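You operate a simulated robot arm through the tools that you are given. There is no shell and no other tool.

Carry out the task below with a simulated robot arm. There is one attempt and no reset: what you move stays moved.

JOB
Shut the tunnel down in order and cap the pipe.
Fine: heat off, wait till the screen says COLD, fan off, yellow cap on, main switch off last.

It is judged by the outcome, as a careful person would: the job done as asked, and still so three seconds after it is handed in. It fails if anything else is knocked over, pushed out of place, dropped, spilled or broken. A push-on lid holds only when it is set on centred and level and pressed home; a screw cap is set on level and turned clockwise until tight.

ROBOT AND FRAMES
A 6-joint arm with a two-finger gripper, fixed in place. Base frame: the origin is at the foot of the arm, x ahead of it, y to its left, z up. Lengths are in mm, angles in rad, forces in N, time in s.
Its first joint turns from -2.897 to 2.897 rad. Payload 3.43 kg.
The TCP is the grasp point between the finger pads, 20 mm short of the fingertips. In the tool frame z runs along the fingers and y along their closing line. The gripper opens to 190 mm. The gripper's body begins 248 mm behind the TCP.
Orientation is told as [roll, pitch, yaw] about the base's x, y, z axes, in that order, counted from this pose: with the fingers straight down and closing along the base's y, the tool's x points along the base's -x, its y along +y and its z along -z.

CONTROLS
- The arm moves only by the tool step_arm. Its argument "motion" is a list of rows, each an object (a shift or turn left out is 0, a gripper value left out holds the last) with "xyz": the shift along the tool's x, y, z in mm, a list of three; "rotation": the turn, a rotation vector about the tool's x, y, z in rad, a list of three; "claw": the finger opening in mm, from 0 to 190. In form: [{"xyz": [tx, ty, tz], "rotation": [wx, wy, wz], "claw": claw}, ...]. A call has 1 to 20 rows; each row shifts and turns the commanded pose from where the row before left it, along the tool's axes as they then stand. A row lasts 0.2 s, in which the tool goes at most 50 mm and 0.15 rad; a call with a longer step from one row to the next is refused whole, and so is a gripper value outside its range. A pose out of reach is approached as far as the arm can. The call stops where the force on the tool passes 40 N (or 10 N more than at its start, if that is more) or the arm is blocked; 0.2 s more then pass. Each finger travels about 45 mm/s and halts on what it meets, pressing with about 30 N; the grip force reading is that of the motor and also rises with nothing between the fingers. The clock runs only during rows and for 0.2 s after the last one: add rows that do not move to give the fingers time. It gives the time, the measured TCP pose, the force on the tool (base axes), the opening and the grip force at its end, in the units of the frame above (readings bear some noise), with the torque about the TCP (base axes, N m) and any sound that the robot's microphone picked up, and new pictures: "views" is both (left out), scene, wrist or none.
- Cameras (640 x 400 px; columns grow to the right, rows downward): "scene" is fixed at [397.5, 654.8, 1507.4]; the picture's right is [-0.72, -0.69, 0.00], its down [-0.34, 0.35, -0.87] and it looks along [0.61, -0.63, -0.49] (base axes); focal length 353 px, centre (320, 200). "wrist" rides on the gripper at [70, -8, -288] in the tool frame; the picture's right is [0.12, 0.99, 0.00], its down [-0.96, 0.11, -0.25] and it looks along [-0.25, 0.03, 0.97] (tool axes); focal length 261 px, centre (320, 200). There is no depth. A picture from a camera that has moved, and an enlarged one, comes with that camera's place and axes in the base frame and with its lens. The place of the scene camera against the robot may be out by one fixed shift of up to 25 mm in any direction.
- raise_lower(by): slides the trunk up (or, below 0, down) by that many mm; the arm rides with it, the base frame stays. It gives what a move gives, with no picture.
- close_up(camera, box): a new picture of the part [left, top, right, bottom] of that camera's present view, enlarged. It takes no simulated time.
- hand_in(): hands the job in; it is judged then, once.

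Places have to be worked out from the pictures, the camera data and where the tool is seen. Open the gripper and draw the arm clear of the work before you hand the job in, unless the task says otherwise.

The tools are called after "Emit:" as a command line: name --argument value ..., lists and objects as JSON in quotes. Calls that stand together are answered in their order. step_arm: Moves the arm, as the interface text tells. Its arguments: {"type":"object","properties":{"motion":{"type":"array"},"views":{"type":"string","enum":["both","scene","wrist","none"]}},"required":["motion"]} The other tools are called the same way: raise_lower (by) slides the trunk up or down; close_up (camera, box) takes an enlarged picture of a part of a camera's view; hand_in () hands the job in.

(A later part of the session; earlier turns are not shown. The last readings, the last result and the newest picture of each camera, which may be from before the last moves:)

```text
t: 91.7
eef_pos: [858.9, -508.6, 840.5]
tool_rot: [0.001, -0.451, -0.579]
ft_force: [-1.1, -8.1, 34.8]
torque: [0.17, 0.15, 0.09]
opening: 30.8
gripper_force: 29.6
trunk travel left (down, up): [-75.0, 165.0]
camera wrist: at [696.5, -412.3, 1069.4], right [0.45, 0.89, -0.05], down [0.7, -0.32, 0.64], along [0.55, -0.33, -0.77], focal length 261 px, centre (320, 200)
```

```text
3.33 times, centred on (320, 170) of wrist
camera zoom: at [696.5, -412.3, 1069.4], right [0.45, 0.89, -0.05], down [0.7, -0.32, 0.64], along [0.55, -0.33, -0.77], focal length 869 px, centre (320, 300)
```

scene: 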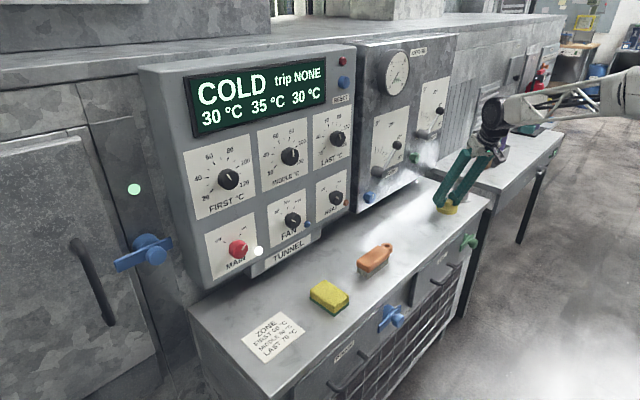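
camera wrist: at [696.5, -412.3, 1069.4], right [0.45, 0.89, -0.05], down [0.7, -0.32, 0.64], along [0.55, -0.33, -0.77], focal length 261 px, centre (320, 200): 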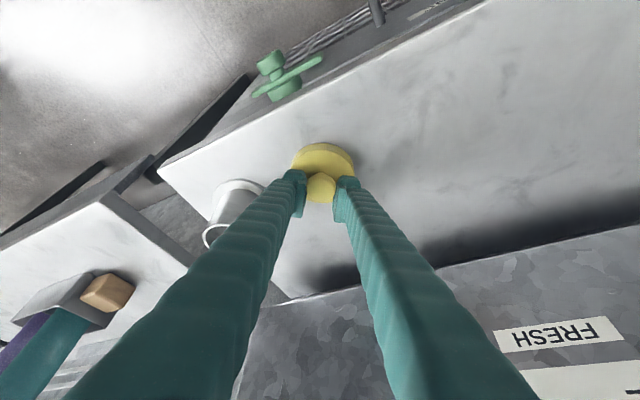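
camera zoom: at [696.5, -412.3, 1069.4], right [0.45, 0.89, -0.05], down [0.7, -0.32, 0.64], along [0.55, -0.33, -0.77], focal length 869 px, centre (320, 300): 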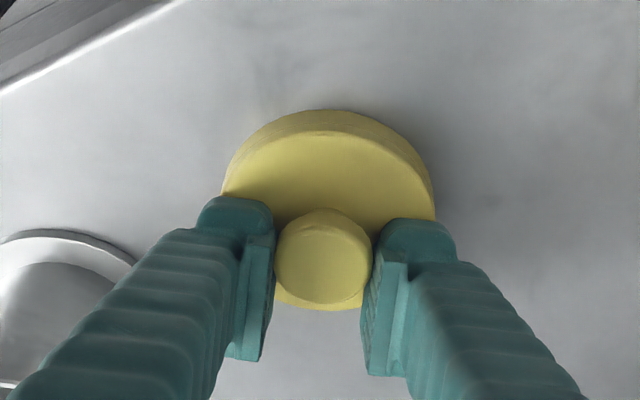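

The grip holds at 30.8 mm. The fingertips are pressing on the plate (35 N up), which is as deep as they can go. I lift slowly and check the grip at each stage.

Emit:
step_arm --motion '[{"xyz": [-0.9, 0, -1.8]}, {"xyz": [-0.9, 0, -1.8]}, {"xyz": [-0.9, 0, -1.8]}, {}]' --views "none"

Emit:
close_up --camera "scene" --box '[425, 170, 485, 220]'

```text
t: 92.7
eef_pos: [858.9, -507.7, 844.0]
tool_rot: [-0.002, -0.444, -0.58]
ft_force: [1.0, -0.1, 0.0]
torque: [0.02, 0.04, 0.01]
opening: 30.5
gripper_force: 30.1
trunk travel left (down, up): [-75.0, 165.0]
```

```text
8.00 times, centred on (455, 195) of scene
camera zoom: at [397.5, 654.8, 1507.4], right [-0.72, -0.69, 0.0], down [-0.34, 0.35, -0.87], along [0.61, -0.63, -0.49], focal length 2825 px, centre (-760, 240)
```

zoom: 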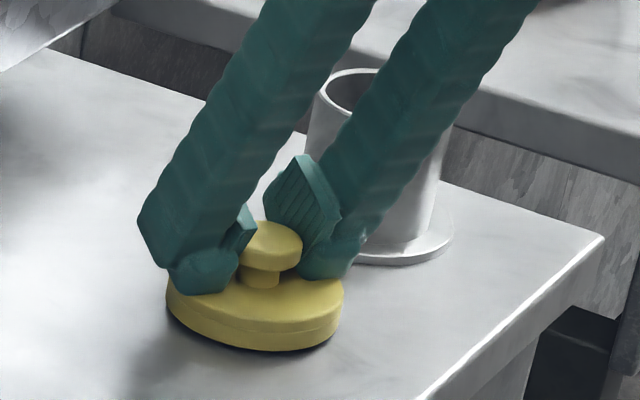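

The cap has lifted about 3 mm with the grip steady at 30.5 mm. I continue gently and watch the opening.

Emit:
step_arm --motion '[{"xyz": [-0.9, 0, -1.8]}, {"xyz": [-1.3, 0, -2.7]}, {"xyz": [-1.3, 0, -2.7]}, {"xyz": [-1.3, 0, -2.7]}, {}]' --views "none"

Emit:
close_up --camera "scene" --box '[425, 160, 485, 210]'

Emit:
close_up --camera "wrist" --box '[240, 110, 400, 230]'

```text
t: 93.9
eef_pos: [859.2, -509.2, 857.0]
tool_rot: [-0.001, -0.448, -0.58]
ft_force: [0.6, 1.5, -0.1]
torque: [0.03, 0.02, 0.03]
opening: 30.8
gripper_force: 30.0
trunk travel left (down, up): [-75.0, 165.0]
```

```text
8.00 times, centred on (455, 185) of scene
camera zoom: at [397.5, 654.8, 1507.4], right [-0.72, -0.69, 0.0], down [-0.34, 0.35, -0.87], along [0.61, -0.63, -0.49], focal length 2825 px, centre (-760, 320)
```

zoom: 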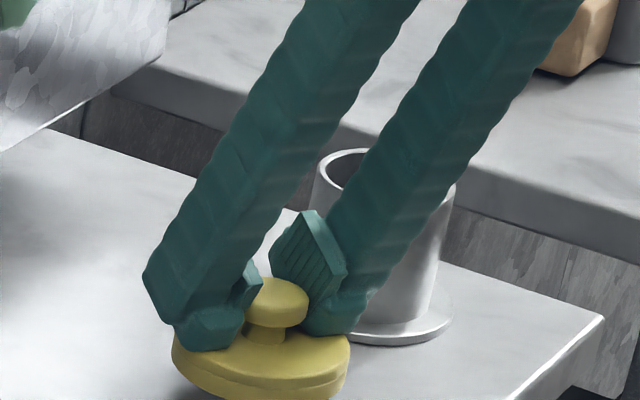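

```text
3.33 times, centred on (320, 170) of wrist
camera zoom: at [697.7, -413.0, 1086.1], right [0.45, 0.89, -0.05], down [0.7, -0.32, 0.64], along [0.55, -0.33, -0.77], focal length 869 px, centre (320, 300)
```

zoom: 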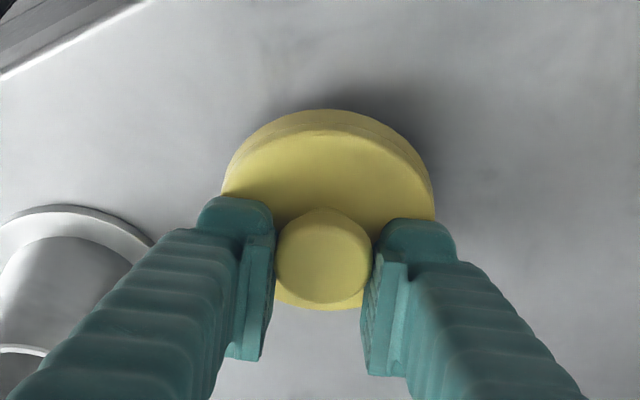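

The cap now moves with the gripper and looks level. It hangs about 6 mm inside the TCP along the reach direction. I raise it well above the pipe rim (rim z≈862), move most of the way toward the pipe (≈(856, -631)), and look again.

Emit:
step_arm --motion '[{"xyz": [-5, 0, -10.4]}, {"xyz": [-5, 0, -10.4]}, {"xyz": [-5, 0, -10.4]}, {"xyz": [-5, 0, -10.4]}, {"xyz": [-5, 0, -10.4]}, {"xyz": [-5, 0, -10.4]}, {"xyz": [-7.75, -12.7, 3.75]}, {"xyz": [-7.75, -12.7, 3.75]}, {"xyz": [-7.75, -12.7, 3.75]}, {"xyz": [-7.75, -12.7, 3.75]}, {"xyz": [-7.75, -12.7, 3.75]}, {"xyz": [-7.75, -12.7, 3.75]}, {}]'

Emit:
close_up --camera "scene" --box '[430, 150, 500, 210]'

Emit:
close_up --camera "wrist" --box '[240, 110, 400, 230]'

```text
t: 96.7
eef_pos: [858.6, -602.8, 925.3]
tool_rot: [-0.003, -0.45, -0.579]
ft_force: [-0.1, -0.7, 0.0]
torque: [-0.02, -0.02, 0.02]
opening: 30.7
gripper_force: 30.6
trunk travel left (down, up): [-75.0, 165.0]
camera wrist: at [697.3, -507.1, 1154.6], right [0.45, 0.89, -0.05], down [0.7, -0.32, 0.64], along [0.55, -0.33, -0.77], focal length 261 px, centre (320, 200)
```

scene: 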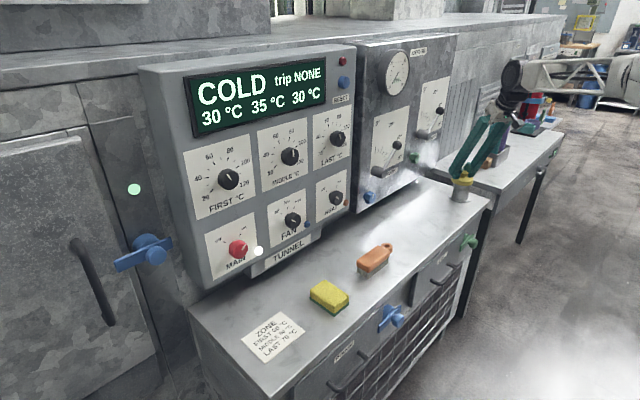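
wrist: 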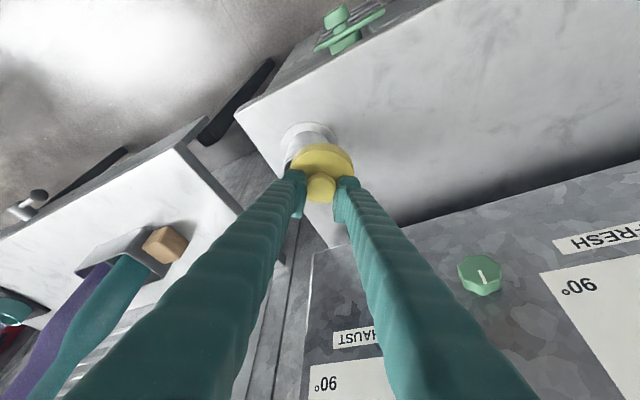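

```text
6.67 times, centred on (465, 180) of scene
camera zoom: at [397.5, 654.8, 1507.4], right [-0.72, -0.69, 0.0], down [-0.34, 0.35, -0.87], along [0.61, -0.63, -0.49], focal length 2354 px, centre (-647, 333)
```

zoom: 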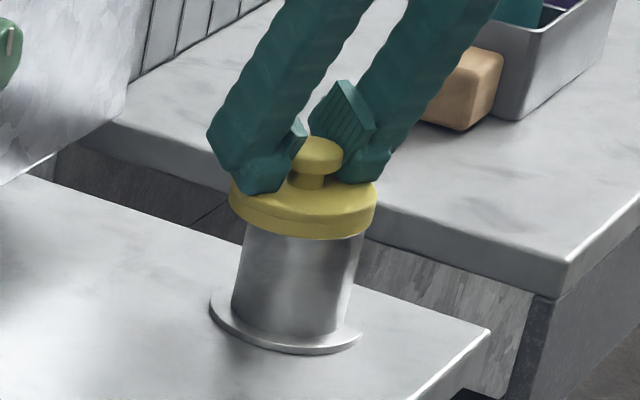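

```text
3.33 times, centred on (320, 170) of wrist
camera zoom: at [697.3, -507.1, 1154.6], right [0.45, 0.89, -0.05], down [0.7, -0.32, 0.64], along [0.55, -0.33, -0.77], focal length 869 px, centre (320, 300)
```

zoom: 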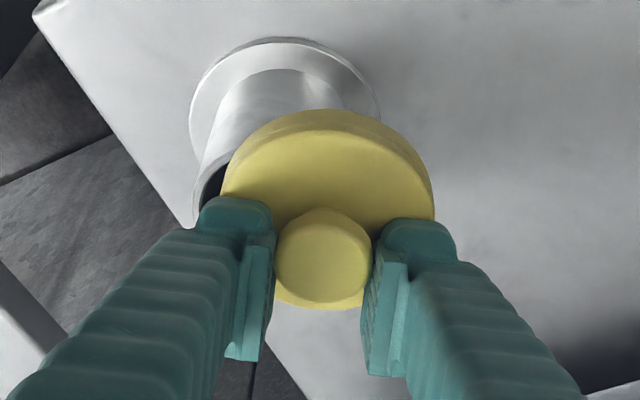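

The grip is steady at 30.7 mm. I want a precise fix of the cap against the pipe before lowering. Raising the trunk keeps the arm posture and gives a clear downward view of the pipe past the held cap.

Emit:
raise_lower --by 130

Emit:
step_arm --motion '[{}]'

Emit:
close_up --camera "wrist" --box '[260, 70, 380, 210]'

Emit:
close_up --camera "scene" --box '[430, 110, 500, 210]'

```text
t: 98.2
eef_pos: [858.7, -602.6, 1055.1]
tool_rot: [-0.001, -0.446, -0.579]
ft_force: [0.3, -0.6, 0.3]
torque: [0.01, -0.03, 0.03]
opening: 31.0
gripper_force: 30.5
trunk travel left (down, up): [-205.0, 35.0]
```

```text
t: 98.7
eef_pos: [859.0, -602.9, 1055.2]
tool_rot: [-0.002, -0.449, -0.58]
ft_force: [1.0, -0.5, -0.6]
torque: [0.03, 0.03, -0.04]
opening: 31.2
gripper_force: 29.7
trunk travel left (down, up): [-205.0, 35.0]
camera wrist: at [697.3, -507.0, 1284.6], right [0.45, 0.89, -0.05], down [0.7, -0.32, 0.64], along [0.55, -0.33, -0.77], focal length 261 px, centre (320, 200)
```

scene: 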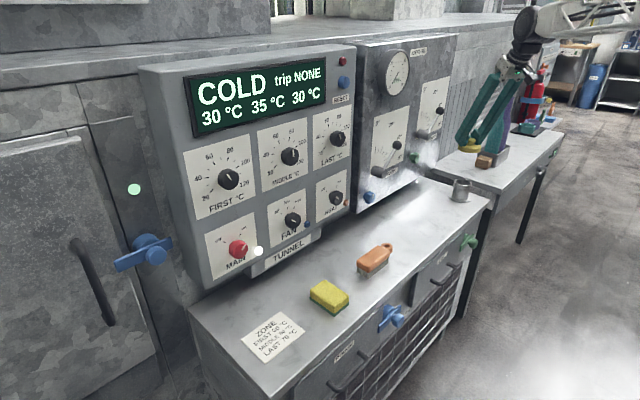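
wrist: 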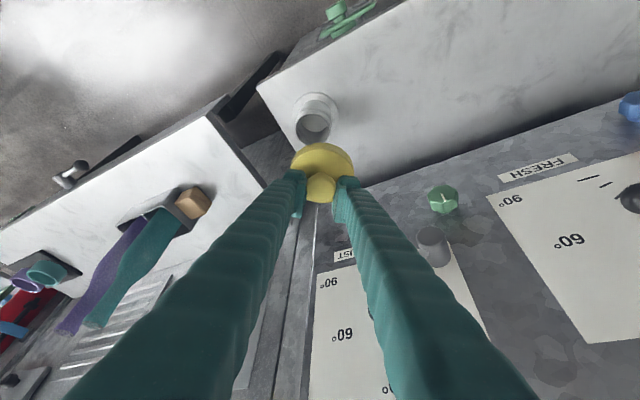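

```text
2.86 times, centred on (320, 140) of wrist
camera zoom: at [697.3, -507.0, 1284.6], right [0.45, 0.89, -0.05], down [0.7, -0.32, 0.64], along [0.55, -0.33, -0.77], focal length 745 px, centre (320, 371)
```

zoom: 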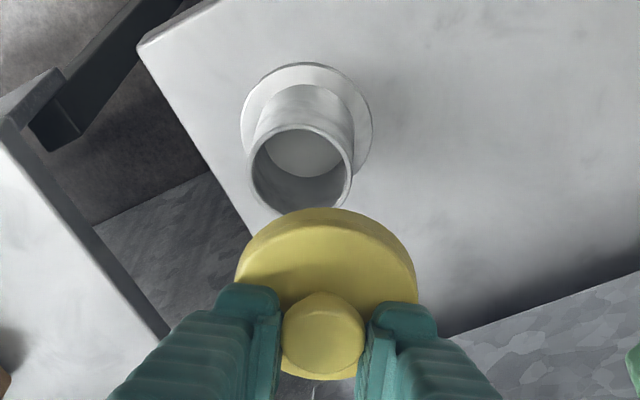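

```text
4.00 times, centred on (465, 160) of scene
camera zoom: at [397.5, 654.8, 1507.4], right [-0.72, -0.69, 0.0], down [-0.34, 0.35, -0.87], along [0.61, -0.63, -0.49], focal length 1412 px, centre (-260, 360)
```

zoom: 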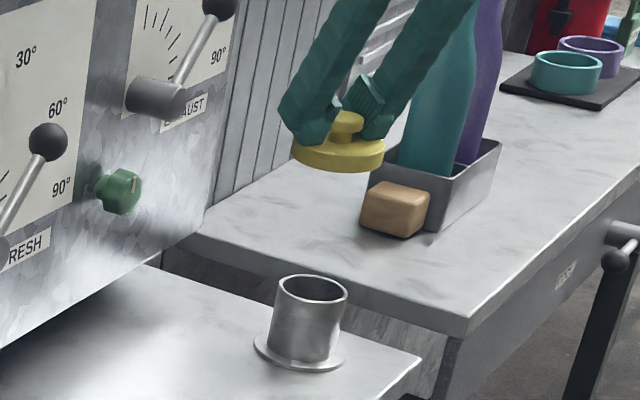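

This is a very clear view of the pipe. I take tighter close-ups to measure the rim and flange centres accurately.

Emit:
close_up --camera "wrist" --box '[280, 85, 350, 150]'

Emit:
close_up --camera "wrist" --box '[280, 135, 360, 210]'

Emit:
close_up --camera "scene" --box '[435, 165, 490, 210]'

Emit:
close_up --camera "scene" --box '[445, 110, 500, 160]'

```text
6.15 times, centred on (315, 118) of wrist
camera zoom: at [697.3, -507.0, 1284.6], right [0.45, 0.89, -0.05], down [0.7, -0.32, 0.64], along [0.55, -0.33, -0.77], focal length 1604 px, centre (351, 708)
```

zoom: 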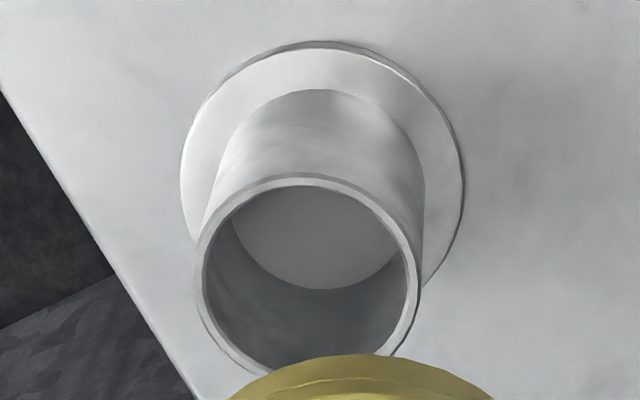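

```text
5.33 times, centred on (320, 172) of wrist
camera zoom: at [697.3, -507.0, 1284.6], right [0.45, 0.89, -0.05], down [0.7, -0.32, 0.64], along [0.55, -0.33, -0.77], focal length 1390 px, centre (320, 347)
```

zoom: 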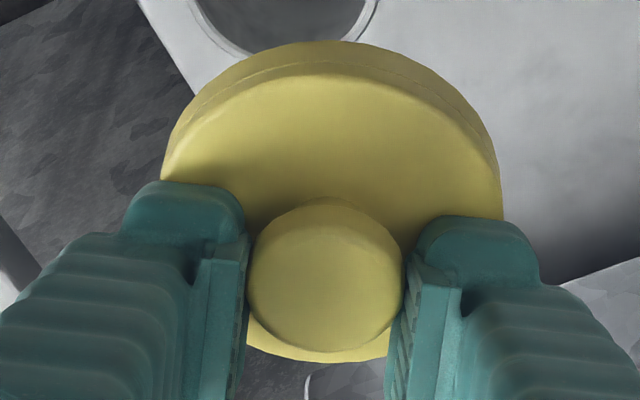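

```text
8.89 times, centred on (462, 188) of scene
camera zoom: at [397.5, 654.8, 1507.4], right [-0.72, -0.69, 0.0], down [-0.34, 0.35, -0.87], along [0.61, -0.63, -0.49], focal length 3139 px, centre (-947, 311)
```

zoom: 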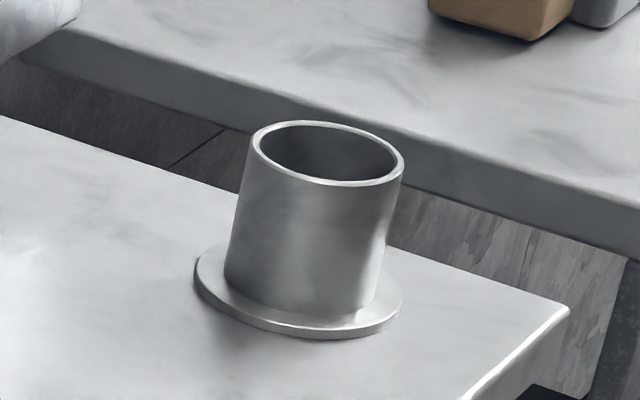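

```text
8.00 times, centred on (472, 135) of scene
camera zoom: at [397.5, 654.8, 1507.4], right [-0.72, -0.69, 0.0], down [-0.34, 0.35, -0.87], along [0.61, -0.63, -0.49], focal length 2825 px, centre (-900, 720)
```

zoom: 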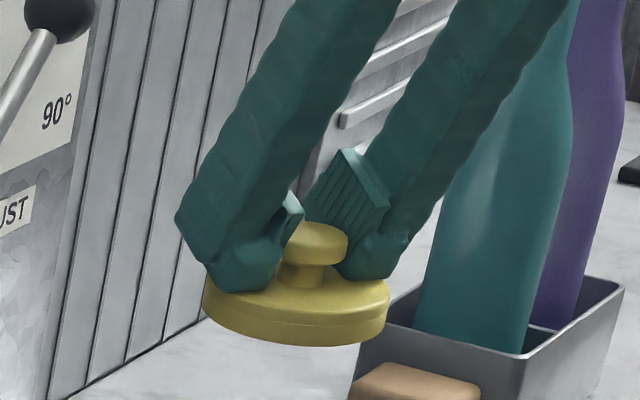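

The measurements now agree: pipe axis ≈ (857, -628), rim z≈864, and the held cap centred ≈4 mm inside the TCP. So the TCP should go to about (860.4, -630.6). I shift there while high and then lower the trunk most of the way.

Emit:
step_arm --motion '[{"xyz": [-4.9, -7.5, 2.4]}, {"xyz": [-4.9, -7.5, 2.4]}, {"xyz": [-4.9, -7.4, 2.3]}, {}]' --views "none"

Emit:
raise_lower --by -125

Emit:
step_arm --motion '[{}]' --views "none"

Emit:
close_up --camera "scene" --box '[435, 155, 495, 210]'

Emit:
close_up --camera "wrist" --box '[270, 120, 370, 210]'

```text
t: 99.7
eef_pos: [857.8, -631.5, 1056.1]
tool_rot: [-0.001, -0.446, -0.579]
ft_force: [0.1, 0.5, -0.7]
torque: [0.01, 0.0, -0.01]
opening: 31.1
gripper_force: 30.0
trunk travel left (down, up): [-205.0, 35.0]
```

```text
t: 101.2
eef_pos: [858.6, -631.0, 931.8]
tool_rot: [-0.003, -0.449, -0.58]
ft_force: [-0.1, -0.8, -0.1]
torque: [0.02, -0.01, 0.02]
opening: 30.9
gripper_force: 29.8
trunk travel left (down, up): [-80.0, 160.0]
```

```text
t: 101.6
eef_pos: [860.0, -630.5, 931.7]
tool_rot: [-0.003, -0.449, -0.581]
ft_force: [-1.1, 0.0, -0.4]
torque: [0.0, 0.0, -0.01]
opening: 31.0
gripper_force: 30.0
trunk travel left (down, up): [-80.0, 160.0]
```

```text
7.27 times, centred on (465, 182) of scene
camera zoom: at [397.5, 654.8, 1507.4], right [-0.72, -0.69, 0.0], down [-0.34, 0.35, -0.87], along [0.61, -0.63, -0.49], focal length 2568 px, centre (-734, 327)
```

zoom: 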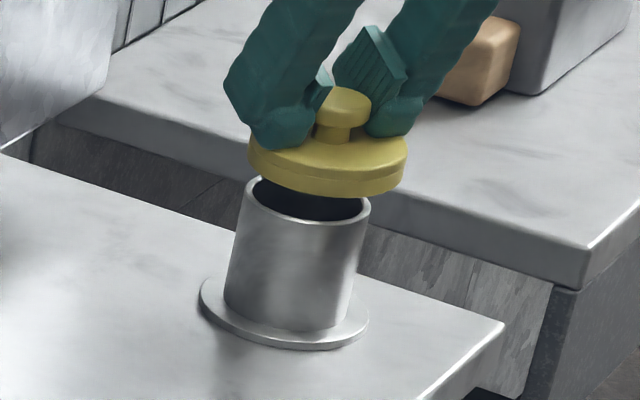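

```text
4.44 times, centred on (320, 165) of wrist
camera zoom: at [697.2, -535.3, 1160.3], right [0.45, 0.89, -0.05], down [0.7, -0.32, 0.64], along [0.55, -0.33, -0.77], focal length 1158 px, centre (320, 356)
```

zoom: 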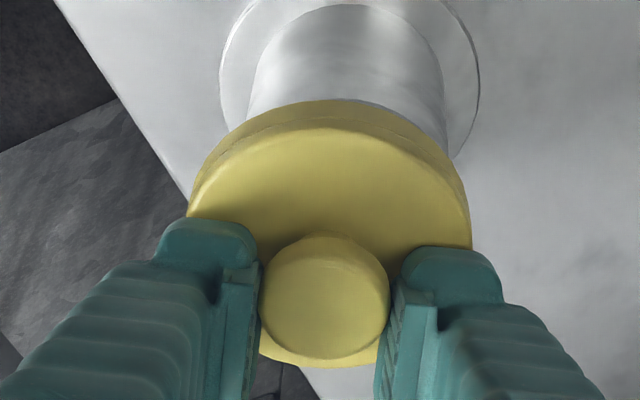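

The cap is just above the rim. I take high-magnification views from both cameras to measure the remaining offset.

Emit:
close_up --camera "scene" --box '[440, 160, 485, 195]'

Emit:
close_up --camera "scene" --box '[440, 175, 485, 210]'

Emit:
close_up --camera "wrist" --box '[285, 105, 365, 165]'

```text
11.43 times, centred on (462, 178) of scene
camera zoom: at [397.5, 654.8, 1507.4], right [-0.72, -0.69, 0.0], down [-0.34, 0.35, -0.87], along [0.61, -0.63, -0.49], focal length 4036 px, centre (-1309, 457)
```

zoom: 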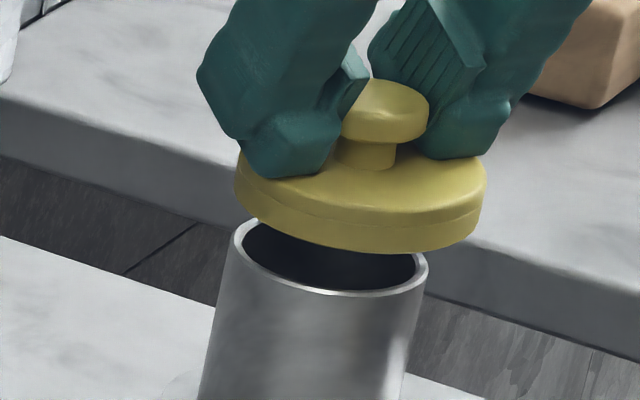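

```text
11.43 times, centred on (462, 192) of scene
camera zoom: at [397.5, 654.8, 1507.4], right [-0.72, -0.69, 0.0], down [-0.34, 0.35, -0.87], along [0.61, -0.63, -0.49], focal length 4036 px, centre (-1309, 286)
```

zoom: 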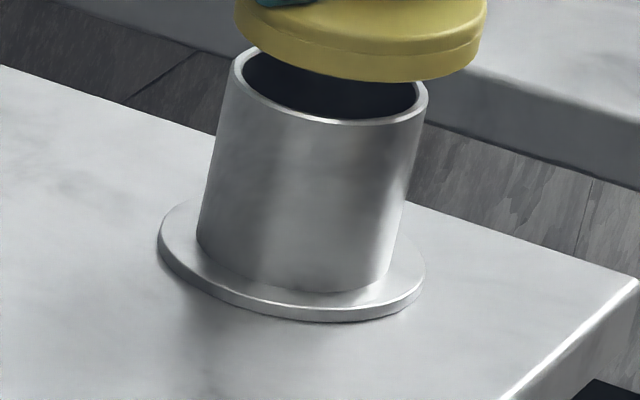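

```text
6.67 times, centred on (325, 135) of wrist
camera zoom: at [697.2, -535.3, 1160.3], right [0.45, 0.89, -0.05], down [0.7, -0.32, 0.64], along [0.55, -0.33, -0.77], focal length 1738 px, centre (287, 633)
```

zoom: 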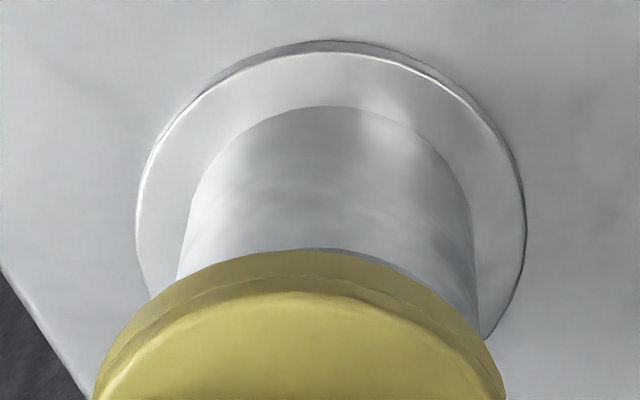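

The gap to the rim is about 20 mm. Scene and wrist views together suggest moving the cap about 3 mm left along the closing line and about 4 mm outward. I make that correction, lower 14 mm, and compare again.

Emit:
step_arm --motion '[{"xyz": [-2, 1.5, 0.95]}, {"xyz": [-2, 1.5, 0.95]}, {"xyz": [2, 0, 4.2]}, {"xyz": [2, 0, 4.2]}, {"xyz": [2, 0, 4.2]}, {}, {}]' --views "none"

Emit:
close_up --camera "scene" --box '[440, 165, 485, 205]'

Emit:
close_up --camera "wrist" --box '[285, 105, 365, 165]'

```text
t: 103.2
eef_pos: [863.5, -630.3, 916.5]
tool_rot: [-0.001, -0.448, -0.579]
ft_force: [0.3, -0.9, 0.2]
torque: [0.0, 0.0, 0.01]
opening: 30.6
gripper_force: 29.8
trunk travel left (down, up): [-80.0, 160.0]
```

```text
10.00 times, centred on (462, 185) of scene
camera zoom: at [397.5, 654.8, 1507.4], right [-0.72, -0.69, 0.0], down [-0.34, 0.35, -0.87], along [0.61, -0.63, -0.49], focal length 3531 px, centre (-1105, 350)
```

zoom: 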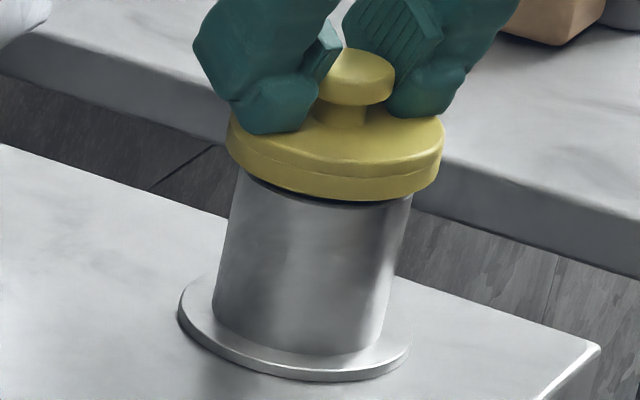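

```text
6.67 times, centred on (325, 135) of wrist
camera zoom: at [702.3, -535.5, 1146.4], right [0.45, 0.89, -0.05], down [0.7, -0.32, 0.64], along [0.55, -0.33, -0.77], focal length 1738 px, centre (287, 633)
```

zoom: 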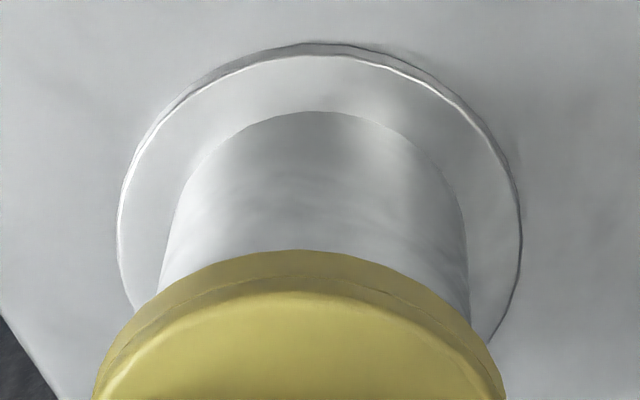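

Both cameras and the radial estimate now agree to within about 2 mm, and only ≈1.8 mm inward remains. I make that correction and lower 5 mm.

Emit:
step_arm --motion '[{"xyz": [1.6, -0.2, -0.8]}, {"xyz": [1.1, 0, 2.25]}, {"xyz": [1.1, 0, 2.25]}, {}, {}]' --views "none"

Emit:
close_up --camera "scene" --box '[440, 165, 485, 205]'

Emit:
close_up --camera "wrist" --box '[285, 105, 365, 165]'

```text
t: 104.4
eef_pos: [863.5, -629.8, 911.2]
tool_rot: [-0.003, -0.451, -0.58]
ft_force: [-0.1, 0.4, -0.5]
torque: [-0.03, 0.0, 0.03]
opening: 30.9
gripper_force: 29.4
trunk travel left (down, up): [-80.0, 160.0]
```

```text
10.00 times, centred on (462, 185) of scene
camera zoom: at [397.5, 654.8, 1507.4], right [-0.72, -0.69, 0.0], down [-0.34, 0.35, -0.87], along [0.61, -0.63, -0.49], focal length 3531 px, centre (-1105, 350)
```

zoom: 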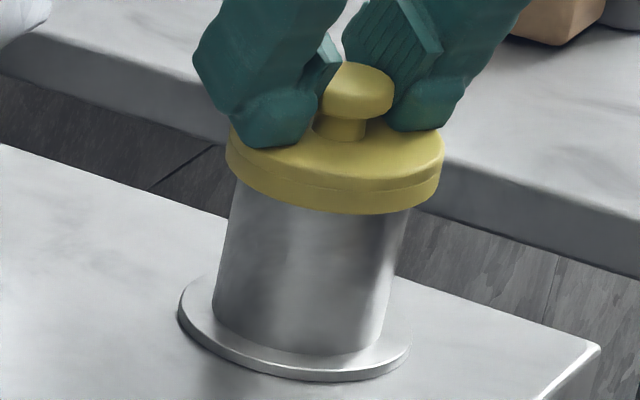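

```text
6.67 times, centred on (325, 135) of wrist
camera zoom: at [700.8, -534.0, 1141.6], right [0.45, 0.89, -0.05], down [0.7, -0.32, 0.64], along [0.55, -0.33, -0.77], focal length 1738 px, centre (287, 633)
```

zoom: 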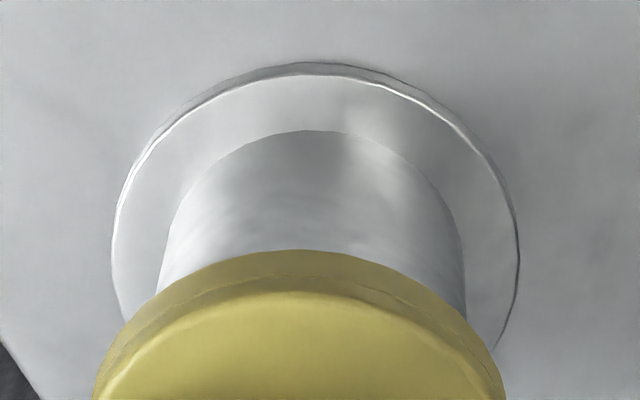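

The alignment is now within about 0.5 mm in both views, with roughly 3 mm of gap left. I lower in 1.5 mm steps to feel for the rim.

Emit:
step_arm --motion '[{"xyz": [0.65, -0.3, 1.35]}, {"xyz": [0.65, 0, 1.35]}, {"xyz": [0.65, 0, 1.35]}, {}]' --views "none"

Emit:
close_up --camera "scene" --box '[440, 165, 485, 205]'

```text
t: 105.4
eef_pos: [861.3, -630.3, 907.5]
tool_rot: [-0.002, -0.449, -0.579]
ft_force: [0.4, -0.6, -0.9]
torque: [-0.03, 0.0, -0.01]
opening: 30.8
gripper_force: 30.2
trunk travel left (down, up): [-80.0, 160.0]
```

```text
10.00 times, centred on (462, 185) of scene
camera zoom: at [397.5, 654.8, 1507.4], right [-0.72, -0.69, 0.0], down [-0.34, 0.35, -0.87], along [0.61, -0.63, -0.49], focal length 3531 px, centre (-1105, 350)
```

zoom: 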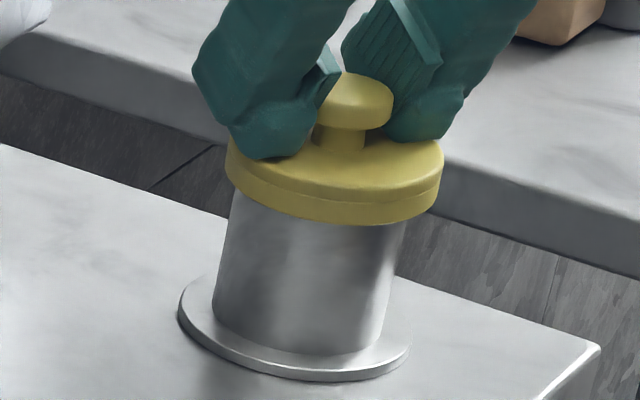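

There is no force yet and the skirt is level with the rim, still centred. I continue down in small steps.

Emit:
step_arm --motion '[{"xyz": [0.65, 0, 1.35]}, {"xyz": [0.65, 0, 1.35]}, {"xyz": [0.65, 0, 1.35]}, {}]' --views "none"

Emit:
close_up --camera "scene" --box '[440, 165, 485, 205]'

Emit:
close_up --camera "wrist" --box '[270, 105, 370, 210]'

```text
t: 106.4
eef_pos: [861.9, -629.7, 903.3]
tool_rot: [-0.002, -0.446, -0.579]
ft_force: [-0.1, -0.2, -0.9]
torque: [0.0, 0.04, 0.01]
opening: 30.9
gripper_force: 29.8
trunk travel left (down, up): [-80.0, 160.0]
```

```text
10.00 times, centred on (462, 185) of scene
camera zoom: at [397.5, 654.8, 1507.4], right [-0.72, -0.69, 0.0], down [-0.34, 0.35, -0.87], along [0.61, -0.63, -0.49], focal length 3531 px, centre (-1105, 350)
```

zoom: 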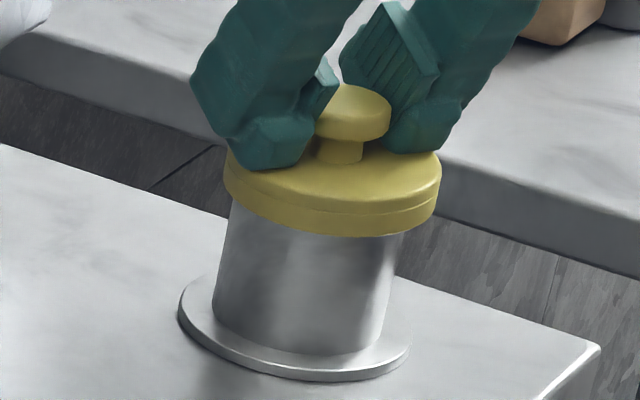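

```text
3.81 times, centred on (320, 158) of wrist
camera zoom: at [700.2, -534.4, 1132.1], right [0.45, 0.89, -0.05], down [0.7, -0.32, 0.64], along [0.55, -0.33, -0.77], focal length 993 px, centre (320, 362)
```

zoom: 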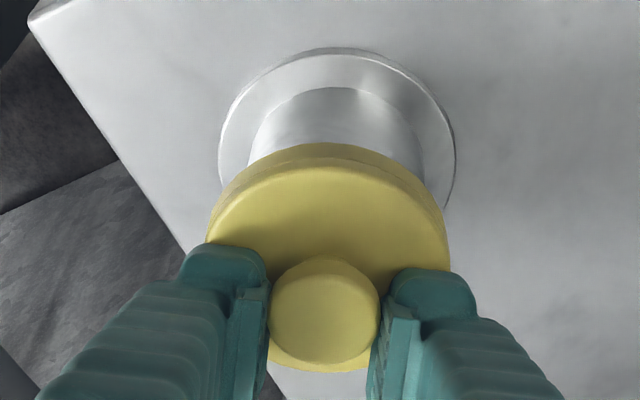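

The skirt is now about 6 mm below the rim with no side load, so the cap is sliding over the pipe. I keep lowering.

Emit:
step_arm --motion '[{"xyz": [0.65, 0, 1.35]}, {"xyz": [0.65, 0, 1.35]}, {"xyz": [0.43, 0, 0.9]}, {}]' --views "none"

Emit:
close_up --camera "scene" --box '[440, 165, 485, 205]'

```text
t: 107.4
eef_pos: [862.1, -630.5, 902.3]
tool_rot: [-0.002, -0.454, -0.579]
ft_force: [17.2, -9.4, 33.1]
torque: [0.04, -0.03, -0.01]
opening: 31.4
gripper_force: 30.5
trunk travel left (down, up): [-80.0, 160.0]
heard: snap
```

```text
10.00 times, centred on (462, 185) of scene
camera zoom: at [397.5, 654.8, 1507.4], right [-0.72, -0.69, 0.0], down [-0.34, 0.35, -0.87], along [0.61, -0.63, -0.49], focal length 3531 px, centre (-1105, 350)
```

zoom: 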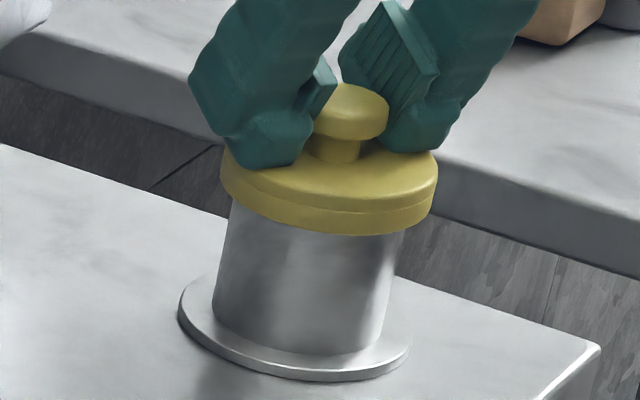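

I heard a snap, with 33 N pushing back, so the cap has gone home. I open the fingers in place without pulling on it, then rise clear and inspect.

Emit:
step_arm --motion '[{"claw": 66}, {}, {}, {}, {"xyz": [-2.2, 0, -4.5]}, {"xyz": [-4.3, 0, -9]}, {"xyz": [-8.6, 0, -18]}, {"xyz": [-8.6, 0, -18]}, {}]'

Emit:
close_up --camera "scene" --box '[440, 165, 485, 205]'

Emit:
close_up --camera "wrist" --box '[270, 85, 370, 190]'

```text
t: 109.4
eef_pos: [862.9, -628.3, 953.0]
tool_rot: [-0.002, -0.447, -0.578]
ft_force: [-0.5, -0.1, -0.3]
torque: [-0.02, 0.0, 0.0]
opening: 66.0
gripper_force: 0.1
trunk travel left (down, up): [-80.0, 160.0]
camera wrist: at [701.9, -533.5, 1182.0], right [0.45, 0.89, -0.05], down [0.7, -0.32, 0.64], along [0.55, -0.33, -0.77], focal length 261 px, centre (320, 200)
```

scene: 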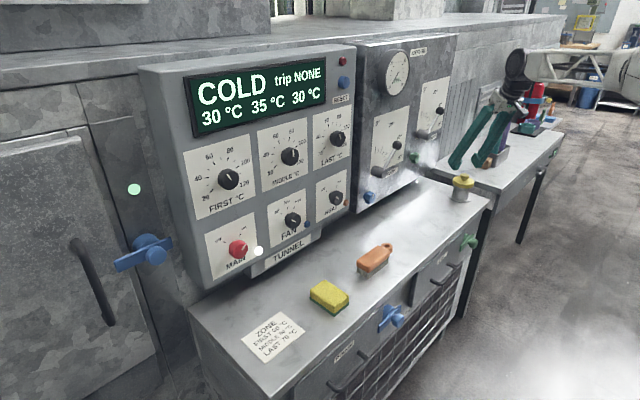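
wrist: 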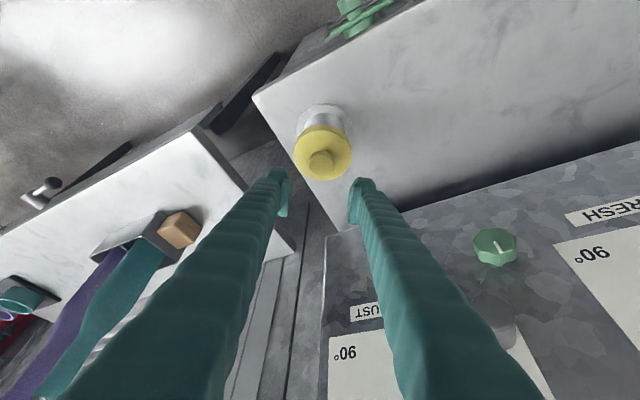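

```text
10.00 times, centred on (462, 185) of scene
camera zoom: at [397.5, 654.8, 1507.4], right [-0.72, -0.69, 0.0], down [-0.34, 0.35, -0.87], along [0.61, -0.63, -0.49], focal length 3531 px, centre (-1105, 350)
```

zoom: 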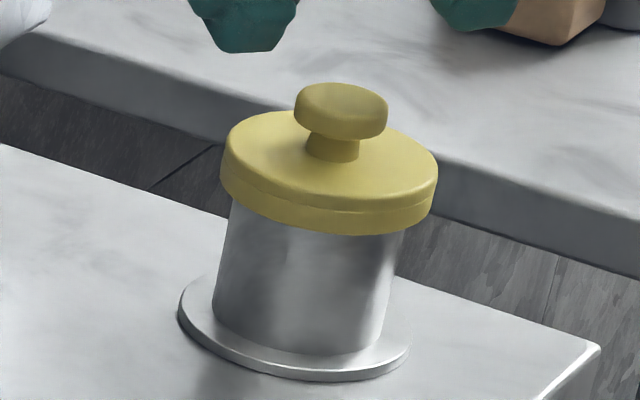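

```text
3.81 times, centred on (320, 138) of wrist
camera zoom: at [701.9, -533.5, 1182.0], right [0.45, 0.89, -0.05], down [0.7, -0.32, 0.64], along [0.55, -0.33, -0.77], focal length 993 px, centre (320, 438)
```

zoom: 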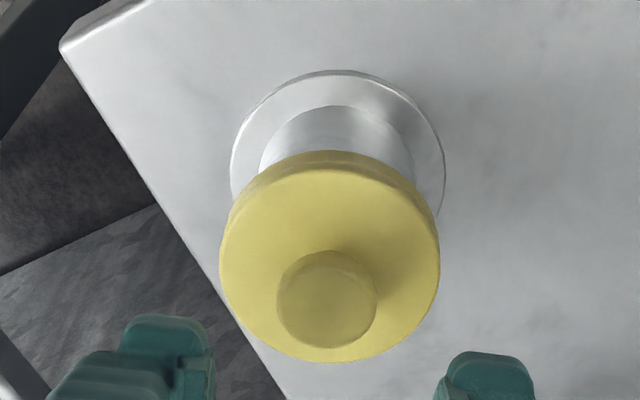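

The cap sits level and seated on the pipe, and the snap was heard. Next comes MAIN: I rise, retreat the way I came, and bring the tool back to vertical.

Emit:
step_arm --motion '[{"xyz": [-17.2, 0, -36]}, {"xyz": [41.6, -4, -20]}, {"xyz": [41.6, -4, -20]}, {"xyz": [41.6, -4, -20]}, {"xyz": [41.6, -4, -20]}, {"rotation": [0, 0.149, 0]}, {"rotation": [0, 0.149, 0]}, {"rotation": [0, 0.149, 0]}, {"rotation": [0, 0, -0.1445]}, {"rotation": [0, 0, -0.1445]}, {"rotation": [0, 0, -0.1445]}, {"rotation": [0, 0, -0.1445]}, {}]'

Emit:
close_up --camera "scene" --box '[440, 165, 485, 205]'

```text
t: 112.2
eef_pos: [699.4, -542.1, 993.4]
tool_rot: [0.0, -0.001, -0.001]
ft_force: [0.4, -0.4, -0.7]
torque: [-0.02, -0.01, 0.0]
opening: 65.9
gripper_force: 0.0
trunk travel left (down, up): [-80.0, 160.0]
camera wrist: at [628.8, -551.1, 1281.8], right [-0.12, 0.99, 0.0], down [0.96, 0.12, 0.25], along [0.25, 0.03, -0.97], focal length 261 px, centre (320, 200)
```

scene: 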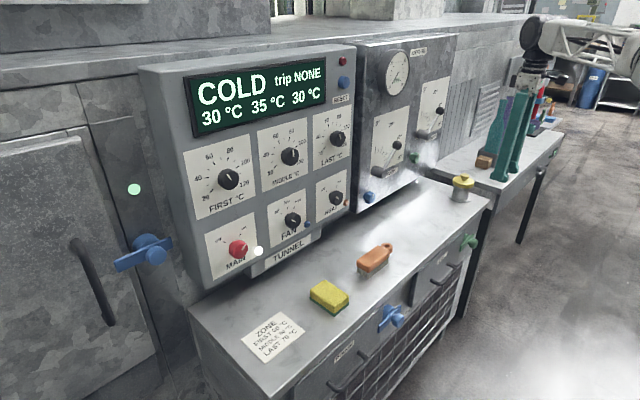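
wrist: 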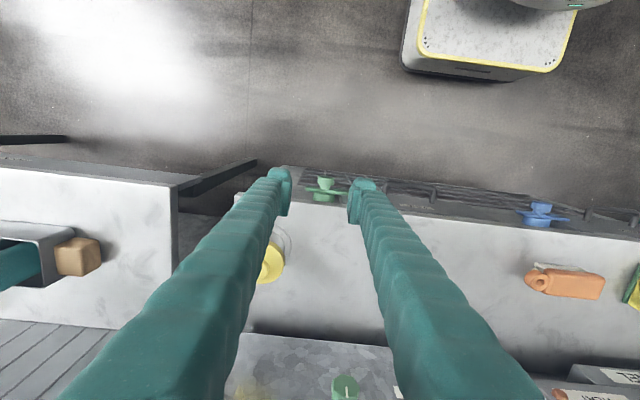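

```text
10.00 times, centred on (462, 185) of scene
camera zoom: at [397.5, 654.8, 1507.4], right [-0.72, -0.69, 0.0], down [-0.34, 0.35, -0.87], along [0.61, -0.63, -0.49], focal length 3531 px, centre (-1105, 350)
```

zoom: 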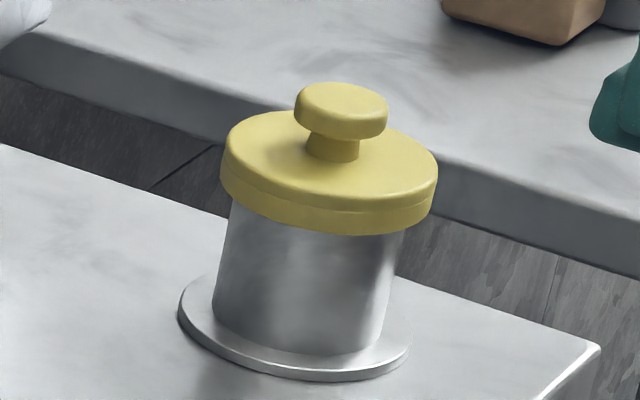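

The cap is still level and in place. I go back to the arm's centre plane and pitch the tool up as before.

Emit:
step_arm --motion '[{"xyz": [-13.1, 45.1, 0]}, {"xyz": [-13.1, 45.1, 0]}, {"xyz": [-13.1, 45.1, 0]}, {"xyz": [-13.1, 45.1, 0]}, {"xyz": [-13.1, 45.1, 0]}, {"xyz": [-13.1, 45.1, 0]}, {"xyz": [-13.1, 45.1, 0]}, {"xyz": [-13.1, 45.1, 0]}, {"xyz": [-13.1, 45.1, 0]}, {"xyz": [-13.1, 45.1, 0]}, {"xyz": [-13.1, 45.1, 0]}, {"xyz": [-13.1, 45.1, 0]}, {}]' --views "none"

Emit:
step_arm --motion '[{"rotation": [0, -0.1428, 0]}, {"rotation": [0, -0.1428, 0]}, {"rotation": [0, -0.1428, 0]}, {"rotation": [0, -0.1428, 0]}, {"rotation": [0, -0.1428, 0]}, {"rotation": [0, -0.1428, 0]}, {"rotation": [0, -0.1428, 0]}, {"rotation": [0, -0.1428, 0]}, {"rotation": [0, -0.1428, 0]}, {"rotation": [0, -0.1428, 0]}, {"rotation": [0, -0.1428, 0]}, {}]' --views "scene"

```text
t: 115.0
eef_pos: [857.4, 1.3, 991.6]
tool_rot: [-0.002, 0.0, -0.003]
ft_force: [0.1, 1.1, -0.6]
torque: [-0.01, 0.03, -0.01]
opening: 66.0
gripper_force: 0.0
trunk travel left (down, up): [-80.0, 160.0]
```

```text
t: 117.6
eef_pos: [856.7, -0.7, 994.3]
tool_rot: [-1.827, -1.568, 1.824]
ft_force: [0.0, 0.4, -0.1]
torque: [0.0, 0.03, 0.01]
opening: 65.8
gripper_force: 0.1
trunk travel left (down, up): [-80.0, 160.0]
```

scene: 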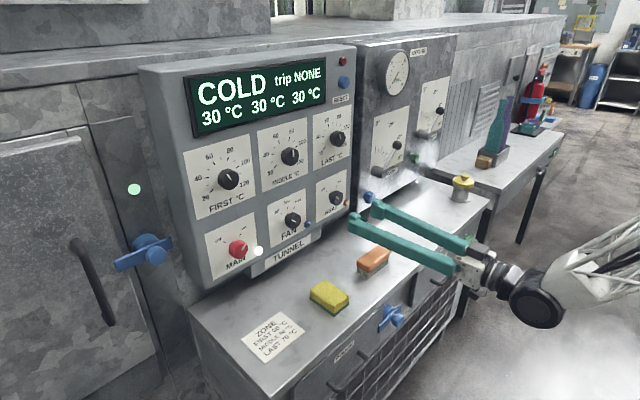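

The crossing was clean again. I slide left to stand in front of MAIN.

Emit:
step_arm --motion '[{"xyz": [1.1, 38.8, 7.5]}, {"xyz": [1.1, 38.8, 7.5]}, {"xyz": [1.1, 38.8, 7.5]}, {"xyz": [1.1, 38.8, 7.5]}, {"xyz": [1.1, 38.8, 7.5]}, {"xyz": [1.1, 38.8, 7.5]}, {"xyz": [1.1, 38.8, 7.5]}, {"xyz": [1.1, 38.8, 7.5]}, {}]'

Emit:
close_up --camera "wrist" --box '[240, 120, 400, 240]'

```text
t: 119.6
eef_pos: [917.3, 308.2, 980.6]
tool_rot: [-1.28, -1.569, 1.277]
ft_force: [-0.1, -0.7, 0.3]
torque: [0.02, 0.01, 0.01]
opening: 65.9
gripper_force: 0.1
trunk travel left (down, up): [-80.0, 160.0]
camera wrist: at [629.9, 299.5, 911.3], right [0.0, 0.99, -0.12], down [-0.25, 0.12, 0.96], along [0.97, 0.03, 0.25], focal length 261 px, centre (320, 200)
```

scene: 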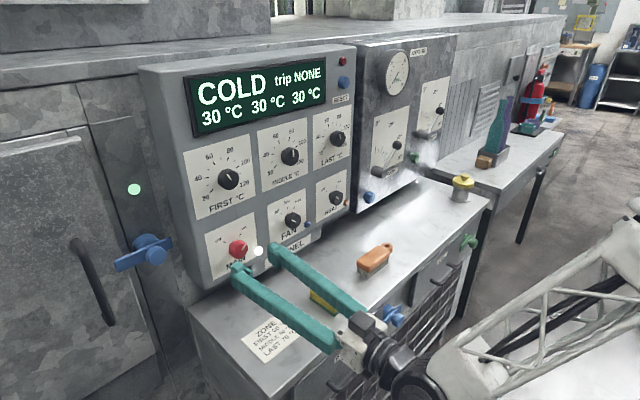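
wrist: 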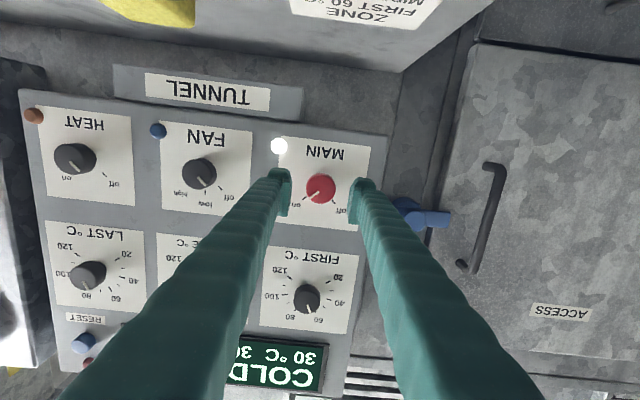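

```text
3.33 times, centred on (320, 180) of wrist
camera zoom: at [629.9, 299.5, 911.3], right [0.0, 0.99, -0.12], down [-0.25, 0.12, 0.96], along [0.97, 0.03, 0.25], focal length 869 px, centre (320, 267)
```

zoom: 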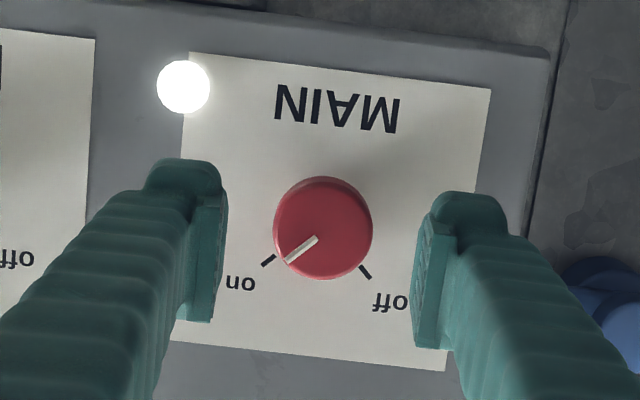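

MAIN is on. Its knob centre is about 3 mm higher and 1.7 mm left of my axis, so I correct for that, pre-roll by +0.75 rad, advance to x≈978, and grip.

Emit:
step_arm --motion '[{"xyz": [-1.45, 0.85, 0]}, {"xyz": [-1.45, 0.85, 0]}, {"rotation": [0, 0, 0.15]}, {"rotation": [0, 0, 0.15]}, {"rotation": [0, 0, 0.15]}, {"rotation": [0, 0, 0.15]}, {"rotation": [0, 0, 0.15]}, {"xyz": [0, 0, 20]}, {}]'

Emit:
close_up --camera "wrist" --box '[240, 120, 400, 240]'

```text
t: 121.6
eef_pos: [938.9, 310.1, 986.4]
tool_rot: [1.571, -0.821, -1.574]
ft_force: [-0.3, 0.4, -0.1]
torque: [-0.01, -0.01, 0.04]
opening: 65.9
gripper_force: 0.1
trunk travel left (down, up): [-80.0, 160.0]
camera wrist: at [651.3, 352.2, 928.9], right [0.0, 0.81, 0.59], down [-0.25, -0.57, 0.78], along [0.97, -0.15, 0.2], focal length 261 px, centre (320, 200)
```

scene: 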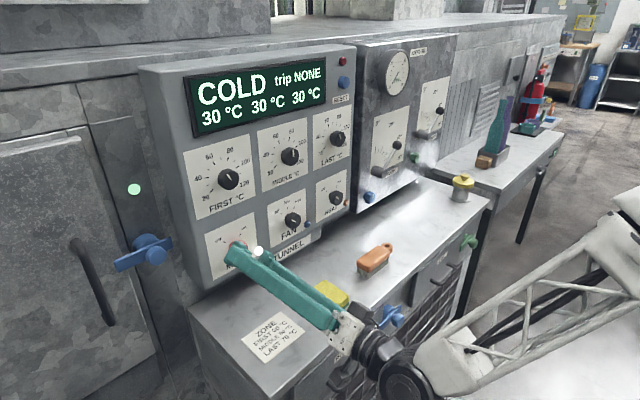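
wrist: 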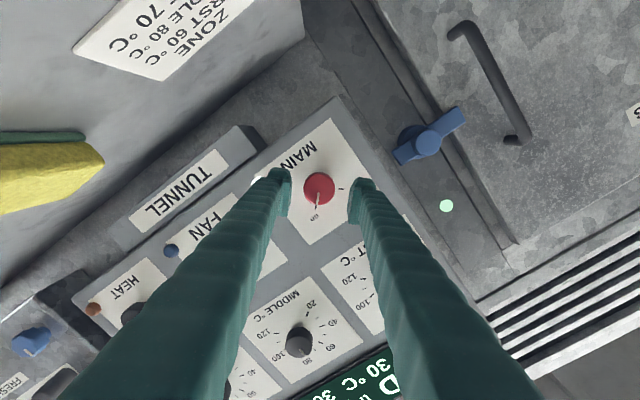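

```text
3.33 times, centred on (320, 180) of wrist
camera zoom: at [651.3, 352.2, 928.9], right [0.0, 0.81, 0.59], down [-0.25, -0.57, 0.78], along [0.97, -0.15, 0.2], focal length 869 px, centre (320, 267)
```

zoom: 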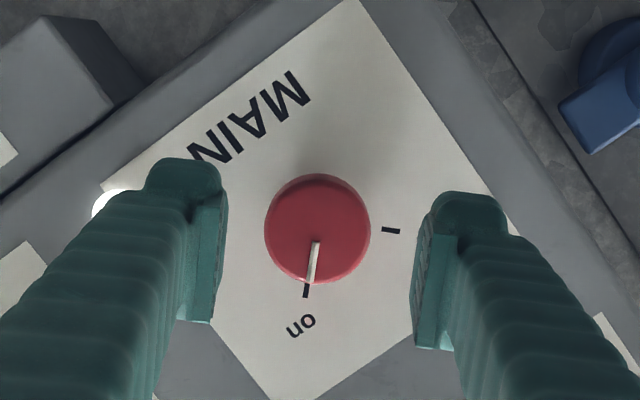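

The tool axis is now within a pixel of the knob centre. I advance 39 mm and close.

Emit:
step_arm --motion '[{"xyz": [0, 0, 20]}, {"xyz": [0, 0, 19]}, {}, {"claw": 25}, {}, {}, {}, {}]' --views "wrist"

```text
t: 123.4
eef_pos: [976.5, 310.8, 985.8]
tool_rot: [1.568, -0.82, -1.571]
ft_force: [-3.5, -19.1, -11.5]
torque: [0.04, 0.05, -0.26]
opening: 38.4
gripper_force: 45.2
trunk travel left (down, up): [-80.0, 160.0]
camera wrist: at [689.0, 351.9, 928.5], right [0.0, 0.81, 0.59], down [-0.25, -0.57, 0.78], along [0.97, -0.15, 0.2], focal length 261 px, centre (320, 200)
```

wrist: 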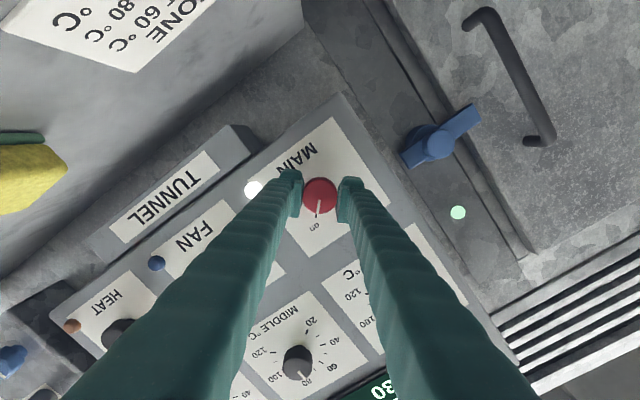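

It is gripped, with about 22 N of side load along the closing line. I shift the tool 1.8 mm to relieve it and then turn toward off.

Emit:
step_arm --motion '[{"xyz": [0, -0.9, 0]}, {"xyz": [0, -0.9, 0]}, {}]' --views "none"

```text
t: 124.2
eef_pos: [976.5, 310.3, 984.5]
tool_rot: [1.571, -0.823, -1.57]
ft_force: [1.7, -11.1, -7.0]
torque: [0.01, 0.06, -0.11]
opening: 38.5
gripper_force: 45.5
trunk travel left (down, up): [-80.0, 160.0]
```

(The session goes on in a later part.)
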